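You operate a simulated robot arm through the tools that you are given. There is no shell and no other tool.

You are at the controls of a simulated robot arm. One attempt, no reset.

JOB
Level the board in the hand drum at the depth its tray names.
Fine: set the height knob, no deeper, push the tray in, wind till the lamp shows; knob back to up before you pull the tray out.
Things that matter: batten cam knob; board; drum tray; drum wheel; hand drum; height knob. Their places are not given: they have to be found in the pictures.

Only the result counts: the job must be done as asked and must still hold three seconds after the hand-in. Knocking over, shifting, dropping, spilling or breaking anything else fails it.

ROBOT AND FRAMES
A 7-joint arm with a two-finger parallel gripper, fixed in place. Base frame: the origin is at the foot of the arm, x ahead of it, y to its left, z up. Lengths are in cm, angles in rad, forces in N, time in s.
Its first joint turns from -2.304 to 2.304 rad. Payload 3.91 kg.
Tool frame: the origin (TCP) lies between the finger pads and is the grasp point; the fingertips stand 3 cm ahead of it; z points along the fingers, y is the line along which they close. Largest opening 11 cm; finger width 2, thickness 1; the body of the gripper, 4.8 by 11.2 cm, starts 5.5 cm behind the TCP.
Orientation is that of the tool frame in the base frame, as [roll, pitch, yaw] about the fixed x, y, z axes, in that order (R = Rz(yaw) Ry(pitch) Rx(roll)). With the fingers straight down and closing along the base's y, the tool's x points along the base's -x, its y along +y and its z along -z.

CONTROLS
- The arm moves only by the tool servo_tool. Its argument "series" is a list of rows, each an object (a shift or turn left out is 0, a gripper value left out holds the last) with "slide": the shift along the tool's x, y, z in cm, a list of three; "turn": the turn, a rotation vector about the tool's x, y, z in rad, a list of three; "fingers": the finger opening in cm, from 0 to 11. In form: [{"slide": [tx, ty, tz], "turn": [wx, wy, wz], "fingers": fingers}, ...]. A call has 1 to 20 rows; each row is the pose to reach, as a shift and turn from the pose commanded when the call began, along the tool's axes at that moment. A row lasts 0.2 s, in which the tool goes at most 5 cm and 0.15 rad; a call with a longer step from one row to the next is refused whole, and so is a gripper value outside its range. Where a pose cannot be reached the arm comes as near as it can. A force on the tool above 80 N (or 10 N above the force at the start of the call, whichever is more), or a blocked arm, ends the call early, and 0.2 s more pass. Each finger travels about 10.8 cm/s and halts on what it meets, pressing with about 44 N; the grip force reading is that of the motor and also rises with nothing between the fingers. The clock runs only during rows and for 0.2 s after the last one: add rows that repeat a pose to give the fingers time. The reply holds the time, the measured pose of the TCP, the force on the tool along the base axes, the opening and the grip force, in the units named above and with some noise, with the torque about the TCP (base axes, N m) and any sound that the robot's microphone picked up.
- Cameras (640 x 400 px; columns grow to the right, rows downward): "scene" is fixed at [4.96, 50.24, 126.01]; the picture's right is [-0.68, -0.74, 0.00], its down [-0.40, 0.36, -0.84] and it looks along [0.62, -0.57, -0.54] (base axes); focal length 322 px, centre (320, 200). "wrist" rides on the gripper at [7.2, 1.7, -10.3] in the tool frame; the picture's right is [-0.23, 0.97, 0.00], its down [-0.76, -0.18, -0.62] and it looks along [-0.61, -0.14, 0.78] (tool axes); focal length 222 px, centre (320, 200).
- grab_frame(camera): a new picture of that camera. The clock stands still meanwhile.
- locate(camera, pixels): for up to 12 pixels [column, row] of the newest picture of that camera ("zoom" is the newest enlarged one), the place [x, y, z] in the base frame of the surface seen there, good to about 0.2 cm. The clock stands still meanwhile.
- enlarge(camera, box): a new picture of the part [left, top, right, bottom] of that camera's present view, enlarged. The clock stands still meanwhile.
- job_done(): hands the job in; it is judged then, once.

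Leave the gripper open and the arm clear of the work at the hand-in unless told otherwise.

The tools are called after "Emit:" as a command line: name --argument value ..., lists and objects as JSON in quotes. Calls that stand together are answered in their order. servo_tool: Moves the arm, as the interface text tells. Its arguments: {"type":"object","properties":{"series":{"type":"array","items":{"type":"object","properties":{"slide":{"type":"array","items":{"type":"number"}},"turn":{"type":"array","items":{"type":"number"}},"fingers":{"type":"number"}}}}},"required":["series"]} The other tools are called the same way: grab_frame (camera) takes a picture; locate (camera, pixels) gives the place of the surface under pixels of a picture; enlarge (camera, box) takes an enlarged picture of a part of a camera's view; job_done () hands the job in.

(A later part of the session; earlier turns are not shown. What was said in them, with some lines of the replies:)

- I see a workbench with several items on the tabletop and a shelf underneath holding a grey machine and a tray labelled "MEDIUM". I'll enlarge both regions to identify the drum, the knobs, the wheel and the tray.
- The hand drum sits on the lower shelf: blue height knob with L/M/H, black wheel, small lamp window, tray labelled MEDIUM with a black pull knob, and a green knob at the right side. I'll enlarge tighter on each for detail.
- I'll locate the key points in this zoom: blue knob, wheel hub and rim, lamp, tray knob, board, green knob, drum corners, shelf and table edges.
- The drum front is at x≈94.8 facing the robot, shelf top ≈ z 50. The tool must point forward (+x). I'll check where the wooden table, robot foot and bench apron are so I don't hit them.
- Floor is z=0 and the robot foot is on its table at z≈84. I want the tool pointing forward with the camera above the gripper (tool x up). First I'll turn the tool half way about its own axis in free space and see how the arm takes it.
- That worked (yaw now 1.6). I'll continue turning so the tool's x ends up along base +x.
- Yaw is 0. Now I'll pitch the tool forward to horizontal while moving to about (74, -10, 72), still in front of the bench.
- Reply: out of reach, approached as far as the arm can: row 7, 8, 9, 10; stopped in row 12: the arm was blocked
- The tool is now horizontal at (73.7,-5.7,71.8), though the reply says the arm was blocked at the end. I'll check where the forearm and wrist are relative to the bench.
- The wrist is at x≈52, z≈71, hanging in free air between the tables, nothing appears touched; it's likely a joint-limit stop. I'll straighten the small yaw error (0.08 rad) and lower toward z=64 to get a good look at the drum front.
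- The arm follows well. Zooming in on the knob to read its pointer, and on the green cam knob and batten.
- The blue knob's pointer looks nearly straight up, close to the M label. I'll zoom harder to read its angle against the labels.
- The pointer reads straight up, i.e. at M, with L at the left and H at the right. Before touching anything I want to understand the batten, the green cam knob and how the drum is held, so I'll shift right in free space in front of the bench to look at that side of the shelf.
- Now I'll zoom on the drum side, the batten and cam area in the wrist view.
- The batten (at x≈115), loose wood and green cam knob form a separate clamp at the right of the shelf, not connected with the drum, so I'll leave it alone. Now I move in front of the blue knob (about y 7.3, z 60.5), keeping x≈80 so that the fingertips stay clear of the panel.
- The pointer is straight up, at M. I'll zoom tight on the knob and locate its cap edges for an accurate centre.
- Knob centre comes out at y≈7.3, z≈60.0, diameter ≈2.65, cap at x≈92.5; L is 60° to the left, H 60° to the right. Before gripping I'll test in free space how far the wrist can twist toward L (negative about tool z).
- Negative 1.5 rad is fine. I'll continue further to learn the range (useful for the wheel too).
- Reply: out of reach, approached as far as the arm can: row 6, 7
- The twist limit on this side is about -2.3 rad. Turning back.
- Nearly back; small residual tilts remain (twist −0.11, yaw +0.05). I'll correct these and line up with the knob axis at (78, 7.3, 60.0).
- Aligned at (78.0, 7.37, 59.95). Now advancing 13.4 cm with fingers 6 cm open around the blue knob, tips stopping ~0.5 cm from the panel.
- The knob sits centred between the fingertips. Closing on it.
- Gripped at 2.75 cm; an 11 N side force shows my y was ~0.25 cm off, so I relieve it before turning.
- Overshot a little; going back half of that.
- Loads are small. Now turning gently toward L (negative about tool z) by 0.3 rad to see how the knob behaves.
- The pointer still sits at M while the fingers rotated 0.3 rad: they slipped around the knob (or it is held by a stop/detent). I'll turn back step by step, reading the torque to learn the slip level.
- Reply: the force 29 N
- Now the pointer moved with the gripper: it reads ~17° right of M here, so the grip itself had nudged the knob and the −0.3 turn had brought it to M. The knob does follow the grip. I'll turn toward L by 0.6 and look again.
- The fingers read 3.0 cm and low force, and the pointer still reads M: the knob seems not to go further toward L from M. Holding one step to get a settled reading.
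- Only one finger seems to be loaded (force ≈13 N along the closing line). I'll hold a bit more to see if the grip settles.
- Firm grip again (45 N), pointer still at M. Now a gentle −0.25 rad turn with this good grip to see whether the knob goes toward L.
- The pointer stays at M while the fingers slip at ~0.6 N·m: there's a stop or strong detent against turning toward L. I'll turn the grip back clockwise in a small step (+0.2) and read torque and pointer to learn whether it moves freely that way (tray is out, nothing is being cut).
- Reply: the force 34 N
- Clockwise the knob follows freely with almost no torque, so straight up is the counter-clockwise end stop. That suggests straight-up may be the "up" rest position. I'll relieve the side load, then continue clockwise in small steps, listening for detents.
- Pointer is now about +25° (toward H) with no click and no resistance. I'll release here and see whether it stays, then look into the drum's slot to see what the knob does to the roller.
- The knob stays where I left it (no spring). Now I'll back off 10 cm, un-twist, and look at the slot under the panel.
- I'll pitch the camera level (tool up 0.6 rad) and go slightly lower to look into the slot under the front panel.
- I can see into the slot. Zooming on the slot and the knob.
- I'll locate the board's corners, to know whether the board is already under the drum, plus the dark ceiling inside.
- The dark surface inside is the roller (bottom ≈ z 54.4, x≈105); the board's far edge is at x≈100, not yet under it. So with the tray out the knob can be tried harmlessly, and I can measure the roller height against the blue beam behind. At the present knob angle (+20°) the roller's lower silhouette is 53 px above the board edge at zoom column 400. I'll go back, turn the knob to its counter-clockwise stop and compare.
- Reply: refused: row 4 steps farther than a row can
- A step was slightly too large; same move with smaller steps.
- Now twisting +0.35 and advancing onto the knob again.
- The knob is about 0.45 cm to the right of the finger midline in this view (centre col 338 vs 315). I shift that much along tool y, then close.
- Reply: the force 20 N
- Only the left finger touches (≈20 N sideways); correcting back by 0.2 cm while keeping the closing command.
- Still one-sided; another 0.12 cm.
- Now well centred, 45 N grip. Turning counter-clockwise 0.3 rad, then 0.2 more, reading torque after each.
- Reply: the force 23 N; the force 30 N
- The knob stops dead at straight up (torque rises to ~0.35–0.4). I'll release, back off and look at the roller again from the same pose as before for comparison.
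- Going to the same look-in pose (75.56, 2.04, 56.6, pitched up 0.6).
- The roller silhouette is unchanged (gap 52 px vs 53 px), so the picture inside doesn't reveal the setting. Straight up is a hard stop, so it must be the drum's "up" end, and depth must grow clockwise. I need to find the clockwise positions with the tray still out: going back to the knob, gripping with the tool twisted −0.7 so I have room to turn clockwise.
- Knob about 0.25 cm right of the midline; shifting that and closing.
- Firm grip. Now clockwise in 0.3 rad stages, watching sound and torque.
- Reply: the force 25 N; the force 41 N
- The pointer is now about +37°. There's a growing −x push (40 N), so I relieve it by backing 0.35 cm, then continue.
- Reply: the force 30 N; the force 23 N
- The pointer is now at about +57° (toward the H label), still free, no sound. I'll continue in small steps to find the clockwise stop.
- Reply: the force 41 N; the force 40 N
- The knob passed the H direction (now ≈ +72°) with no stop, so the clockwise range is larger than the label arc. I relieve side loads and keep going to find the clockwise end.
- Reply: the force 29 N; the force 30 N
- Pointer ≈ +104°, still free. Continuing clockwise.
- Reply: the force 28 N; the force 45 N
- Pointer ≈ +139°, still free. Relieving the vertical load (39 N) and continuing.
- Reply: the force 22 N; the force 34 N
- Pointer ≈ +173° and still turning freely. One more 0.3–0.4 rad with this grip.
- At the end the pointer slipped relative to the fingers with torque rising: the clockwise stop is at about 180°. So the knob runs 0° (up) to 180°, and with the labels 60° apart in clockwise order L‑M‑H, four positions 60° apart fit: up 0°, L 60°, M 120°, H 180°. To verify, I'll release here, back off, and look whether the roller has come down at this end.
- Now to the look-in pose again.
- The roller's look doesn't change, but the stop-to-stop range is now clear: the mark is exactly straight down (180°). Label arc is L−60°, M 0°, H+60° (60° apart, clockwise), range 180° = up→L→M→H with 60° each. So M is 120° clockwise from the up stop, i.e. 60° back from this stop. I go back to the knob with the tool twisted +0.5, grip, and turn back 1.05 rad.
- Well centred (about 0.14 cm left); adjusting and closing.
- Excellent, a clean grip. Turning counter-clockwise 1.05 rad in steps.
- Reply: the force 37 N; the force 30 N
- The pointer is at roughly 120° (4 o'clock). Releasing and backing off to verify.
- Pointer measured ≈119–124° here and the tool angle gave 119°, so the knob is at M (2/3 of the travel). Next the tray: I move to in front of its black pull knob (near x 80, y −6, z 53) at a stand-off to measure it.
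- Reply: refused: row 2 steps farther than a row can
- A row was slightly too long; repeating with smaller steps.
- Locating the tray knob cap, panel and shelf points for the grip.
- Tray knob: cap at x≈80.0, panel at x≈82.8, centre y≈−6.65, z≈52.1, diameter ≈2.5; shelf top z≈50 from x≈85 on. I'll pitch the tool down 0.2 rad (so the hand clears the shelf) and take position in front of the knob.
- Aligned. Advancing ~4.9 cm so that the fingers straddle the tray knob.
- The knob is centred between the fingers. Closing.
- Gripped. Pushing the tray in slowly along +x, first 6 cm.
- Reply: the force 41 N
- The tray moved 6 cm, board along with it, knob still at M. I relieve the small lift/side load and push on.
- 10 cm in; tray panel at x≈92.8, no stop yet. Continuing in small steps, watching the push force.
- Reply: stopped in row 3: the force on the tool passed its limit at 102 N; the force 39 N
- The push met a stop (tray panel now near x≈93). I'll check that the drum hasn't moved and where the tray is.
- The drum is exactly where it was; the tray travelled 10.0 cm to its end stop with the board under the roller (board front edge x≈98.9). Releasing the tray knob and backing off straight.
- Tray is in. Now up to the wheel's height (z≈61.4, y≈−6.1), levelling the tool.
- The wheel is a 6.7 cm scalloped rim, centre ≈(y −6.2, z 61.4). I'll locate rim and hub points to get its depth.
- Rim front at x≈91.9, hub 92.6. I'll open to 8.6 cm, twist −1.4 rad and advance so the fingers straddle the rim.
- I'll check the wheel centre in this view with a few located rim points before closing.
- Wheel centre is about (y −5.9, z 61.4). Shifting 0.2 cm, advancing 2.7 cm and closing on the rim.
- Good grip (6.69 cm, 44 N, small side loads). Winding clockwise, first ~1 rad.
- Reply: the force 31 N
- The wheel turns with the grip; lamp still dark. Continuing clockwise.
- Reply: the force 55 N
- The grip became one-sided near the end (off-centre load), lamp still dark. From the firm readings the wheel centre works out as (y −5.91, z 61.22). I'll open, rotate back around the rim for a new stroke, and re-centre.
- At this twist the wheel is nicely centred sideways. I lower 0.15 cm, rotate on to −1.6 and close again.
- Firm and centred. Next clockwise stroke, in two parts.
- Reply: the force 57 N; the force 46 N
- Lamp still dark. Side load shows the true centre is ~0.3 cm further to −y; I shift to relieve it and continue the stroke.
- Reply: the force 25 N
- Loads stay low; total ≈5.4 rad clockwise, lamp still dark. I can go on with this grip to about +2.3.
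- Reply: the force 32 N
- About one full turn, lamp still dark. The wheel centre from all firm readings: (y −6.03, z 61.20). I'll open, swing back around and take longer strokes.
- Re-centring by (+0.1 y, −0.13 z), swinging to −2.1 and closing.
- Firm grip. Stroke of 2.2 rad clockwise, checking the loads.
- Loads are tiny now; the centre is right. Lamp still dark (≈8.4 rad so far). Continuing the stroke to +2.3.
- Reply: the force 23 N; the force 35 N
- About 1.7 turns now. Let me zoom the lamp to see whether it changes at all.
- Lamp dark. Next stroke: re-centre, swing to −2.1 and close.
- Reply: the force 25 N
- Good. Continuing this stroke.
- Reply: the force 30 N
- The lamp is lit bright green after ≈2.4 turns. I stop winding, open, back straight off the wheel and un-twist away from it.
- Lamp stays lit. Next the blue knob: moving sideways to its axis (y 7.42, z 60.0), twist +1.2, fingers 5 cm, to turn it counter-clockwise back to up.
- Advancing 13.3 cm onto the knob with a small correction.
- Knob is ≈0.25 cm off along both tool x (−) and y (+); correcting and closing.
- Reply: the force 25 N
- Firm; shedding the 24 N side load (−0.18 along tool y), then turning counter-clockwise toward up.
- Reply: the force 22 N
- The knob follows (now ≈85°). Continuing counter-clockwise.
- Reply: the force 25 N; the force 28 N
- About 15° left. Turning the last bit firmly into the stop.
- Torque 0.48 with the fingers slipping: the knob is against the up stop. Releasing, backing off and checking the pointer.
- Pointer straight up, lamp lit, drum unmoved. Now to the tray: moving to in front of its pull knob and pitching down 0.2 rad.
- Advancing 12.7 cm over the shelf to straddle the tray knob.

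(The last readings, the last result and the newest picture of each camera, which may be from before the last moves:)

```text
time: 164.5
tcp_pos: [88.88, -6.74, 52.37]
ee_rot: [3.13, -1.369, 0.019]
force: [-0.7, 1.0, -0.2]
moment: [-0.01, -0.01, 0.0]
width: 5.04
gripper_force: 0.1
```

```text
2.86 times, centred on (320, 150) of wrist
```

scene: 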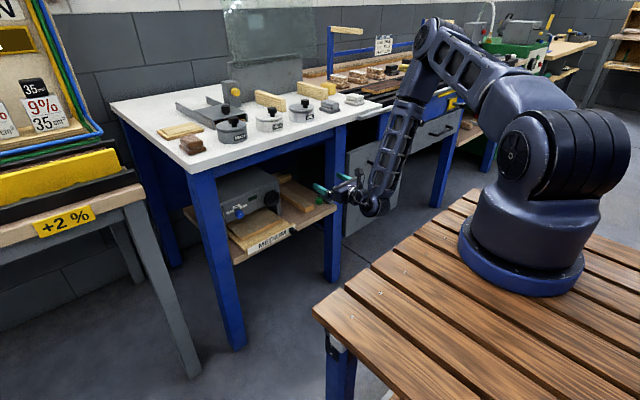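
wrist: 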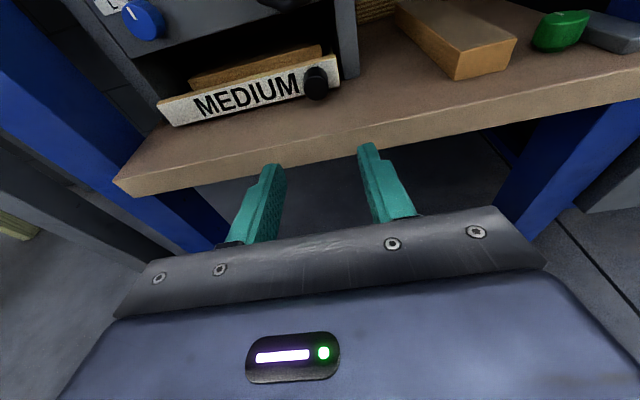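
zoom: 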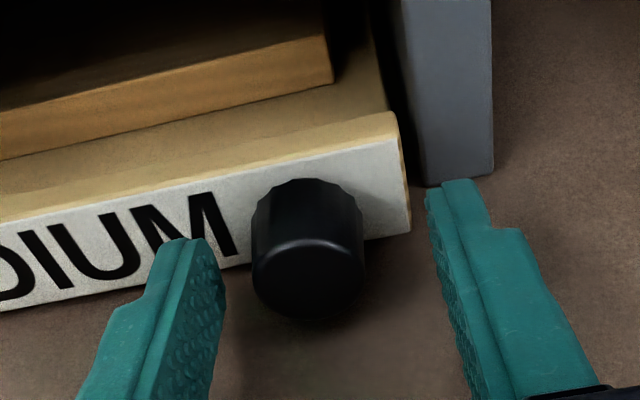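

Knob is ~0.3 cm left of the midline here; shifting and closing.

Emit:
servo_tool --series '[{"slide": [0.05, -0.25, 0]}, {"slide": [0.05, -0.25, 0], "fingers": 3.6}, {"slide": [0.05, -0.25, 0], "fingers": 2.2}, {"slide": [0.05, -0.25, 0], "fingers": 2.0}, {"slide": [0.05, -0.25, 0], "fingers": 2.0}]'

```text
time: 165.7
tcp_pos: [88.81, -6.56, 52.47]
ee_rot: [3.131, -1.37, 0.021]
force: [-0.2, 7.0, 0.2]
moment: [0.04, 0.03, 0.2]
width: 2.51
gripper_force: 44.9
```

Gripped. Pulling the tray out slowly, first 5 cm.

Emit:
servo_tool --series '[{"slide": [-0.08, 0, -0.39]}, {"slide": [-0.2, -0.01, -0.98]}, {"slide": [-0.34, -0.02, -1.67]}, {"slide": [-0.48, -0.03, -2.35]}, {"slide": [-0.61, -0.04, -3.04]}, {"slide": [-0.75, -0.04, -3.72]}, {"slide": [-0.89, -0.05, -4.41]}, {"slide": [-1.0, -0.06, -4.9]}]'

Emit:
grab_frame --camera "wrist"

```text
time: 167.5
tcp_pos: [83.88, -6.44, 52.46]
ee_rot: [3.125, -1.37, 0.024]
force: [2.6, 7.6, -16.9]
moment: [0.0, -0.16, 0.2]
width: 2.48
gripper_force: 45.1
```

```text
taken
```

wrist: 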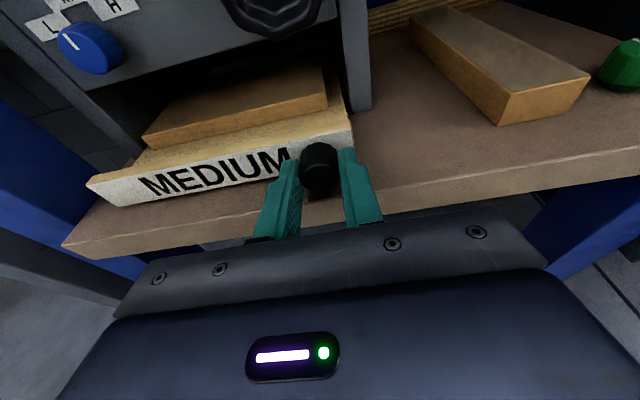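

The tray slides out with the board. Pulling the remaining ~4.9 cm to its original place.

Emit:
servo_tool --series '[{"slide": [-0.08, 0, -0.45]}, {"slide": [-0.2, -0.01, -1.1]}, {"slide": [-0.34, -0.02, -1.8]}, {"slide": [-0.48, -0.03, -2.5]}, {"slide": [-0.61, -0.04, -3.2]}, {"slide": [-0.75, -0.04, -3.9]}, {"slide": [-0.87, -0.05, -4.5]}, {"slide": [-0.94, -0.06, -4.75]}]'

Emit:
enlarge --camera "scene" --box '[180, 150, 340, 250]'

Emit:
grab_frame --camera "wrist"

```text
time: 169.3
tcp_pos: [79.18, -6.54, 52.52]
ee_rot: [3.123, -1.373, 0.025]
force: [0.9, -21.5, -20.7]
moment: [-0.07, 0.99, -0.71]
width: 2.48
gripper_force: 45.1
```

```text
4.00 times, centred on (260, 200) of scene
```

zoom: 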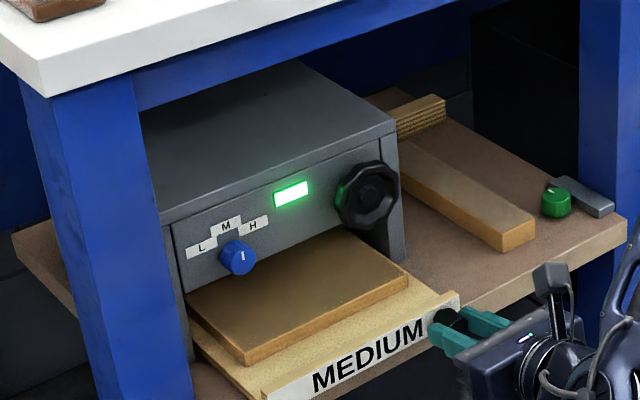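

```text
taken
```

wrist: 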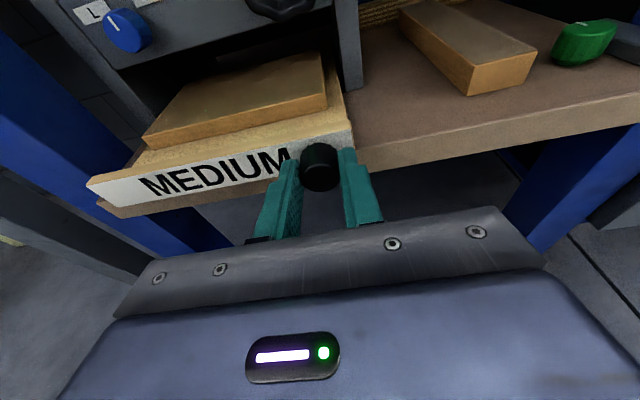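

The tray is out to within ~0.2 cm of its original place, lamp still lit, and the board shows a fresh lighter top. A last 0.3 cm pull to its stop, then I'll relieve and release.

Emit:
servo_tool --series '[{"slide": [-0.12, 0.1, -0.15]}, {"slide": [-0.2, 0.15, -0.3]}, {"slide": [-0.2, 0.15, -0.3]}]'

Emit:
servo_tool --series '[{"fingers": 3.5}, {"fingers": 5}, {"fingers": 5}, {"slide": [-0.2, 0, -1], "fingers": 5}, {"slide": [-0.8, 0, -4]}, {"slide": [-1.6, 0, -8]}, {"slide": [-1.6, 0, -8]}]'

Emit:
enlarge --camera "scene" --box '[180, 150, 340, 250]'

Emit:
locate --camera "zoom" --pixels '[[395, 125], [174, 225], [290, 193], [456, 324], [330, 275], [556, 192], [260, 395], [458, 300], [520, 240], [430, 100], [350, 345], [240, 260]]'

```text
time: 170.1
tcp_pos: [78.76, -6.55, 52.46]
ee_rot: [3.131, -1.374, 0.019]
force: [7.1, -15.9, 4.3]
moment: [-0.02, -0.23, -0.51]
width: 2.48
gripper_force: 44.8
```

```text
time: 171.7
tcp_pos: [70.54, -6.7, 52.55]
ee_rot: [3.127, -1.37, 0.023]
force: [1.0, 0.7, -0.3]
moment: [-0.02, -0.01, -0.01]
width: 5.03
gripper_force: 0.1
```

```text
4.00 times, centred on (260, 200) of scene
```

zoom: 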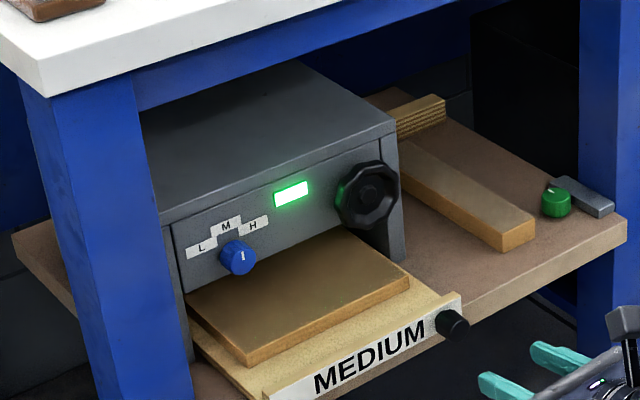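

```text
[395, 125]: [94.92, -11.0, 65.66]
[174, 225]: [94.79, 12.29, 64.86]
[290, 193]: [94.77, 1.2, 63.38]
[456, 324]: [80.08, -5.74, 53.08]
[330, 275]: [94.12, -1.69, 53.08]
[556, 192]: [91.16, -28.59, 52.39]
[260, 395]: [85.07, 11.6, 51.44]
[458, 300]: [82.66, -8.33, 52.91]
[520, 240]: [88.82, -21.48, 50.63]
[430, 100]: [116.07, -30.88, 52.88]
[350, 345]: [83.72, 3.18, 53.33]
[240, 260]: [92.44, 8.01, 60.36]
```

Everything is back in its original place: tray at x≈82.7, drum, batten and green knob unmoved, lamp lit, pointer up. I'll open the gripper, move clear, and take a final close look at the board and knob.

Emit:
servo_tool --series '[{"slide": [2, 0, -1], "fingers": 8}, {"slide": [5, 0, -3], "fingers": 11}, {"slide": [8, 0, -5]}, {"slide": [10, 0, -6]}, {"slide": [10, 0, -6]}]'

Emit:
enlarge --camera "scene" --box '[220, 185, 300, 245]'

Emit:
grab_frame --camera "wrist"

Emit:
grab_frame --camera "scene"

```text
time: 172.9
tcp_pos: [66.65, -6.89, 63.38]
ee_rot: [3.131, -1.37, 0.022]
force: [-0.5, 0.7, 0.0]
moment: [-0.03, -0.02, -0.01]
width: 11.02
gripper_force: 0.1
```

```text
6.67 times, centred on (260, 215) of scene
```

zoom: 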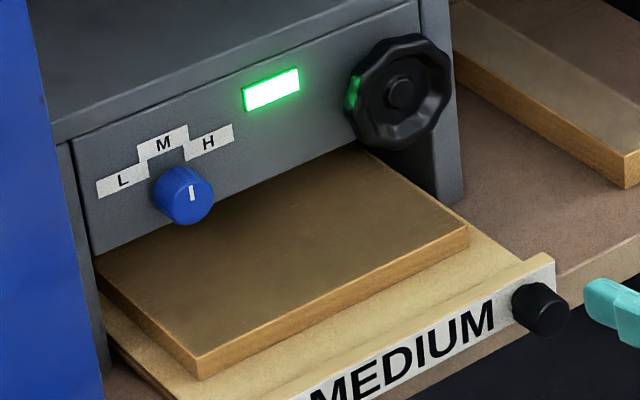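

```text
taken
```

wrist: 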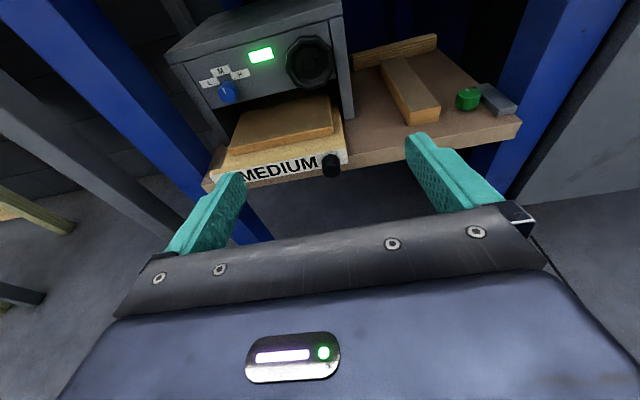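

```text
taken
```

scene: 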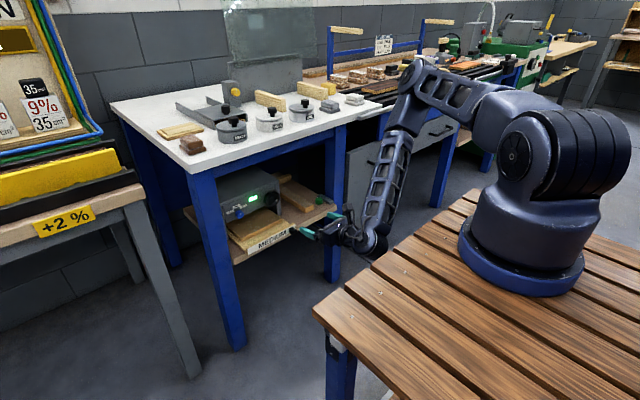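

Final check: the board lies on the pulled-out MEDIUM tray with an even, freshly levelled top, the lamp shows green, and the height knob is up. The drum, batten and cam knob haven't moved, and the arm is clear with the gripper open. Handing in.

Emit:
job_done

```text
The job is handed in.
```

I levelled the board at medium depth, the depth named on the tray, and handed the job in; I haven't seen the verdict. The lamp lit after about 2.4 turns of the wheel. I then turned the knob back to up before pulling the tray out.

- **Knob position:** the knob's mark doesn't line up with its L/M/H labels. At the up stop it points at M, and the knob turns 180° clockwise from there. The labels are 60° apart, so I took M as 120° from up. I inferred that from the travel and label spacing; nothing on the drum confirmed it.
- **Deeper than M with the tray out:** while finding that range I turned the knob to its far stop, past M. The board was not under the roller then. The knob was at the 120° setting, and not deeper, when I pushed the tray in and wound.
- **End state:** the tray and drum are back where they started, the lamp is still lit, and the batten cam knob was not touched. The gripper is open and the arm is clear.
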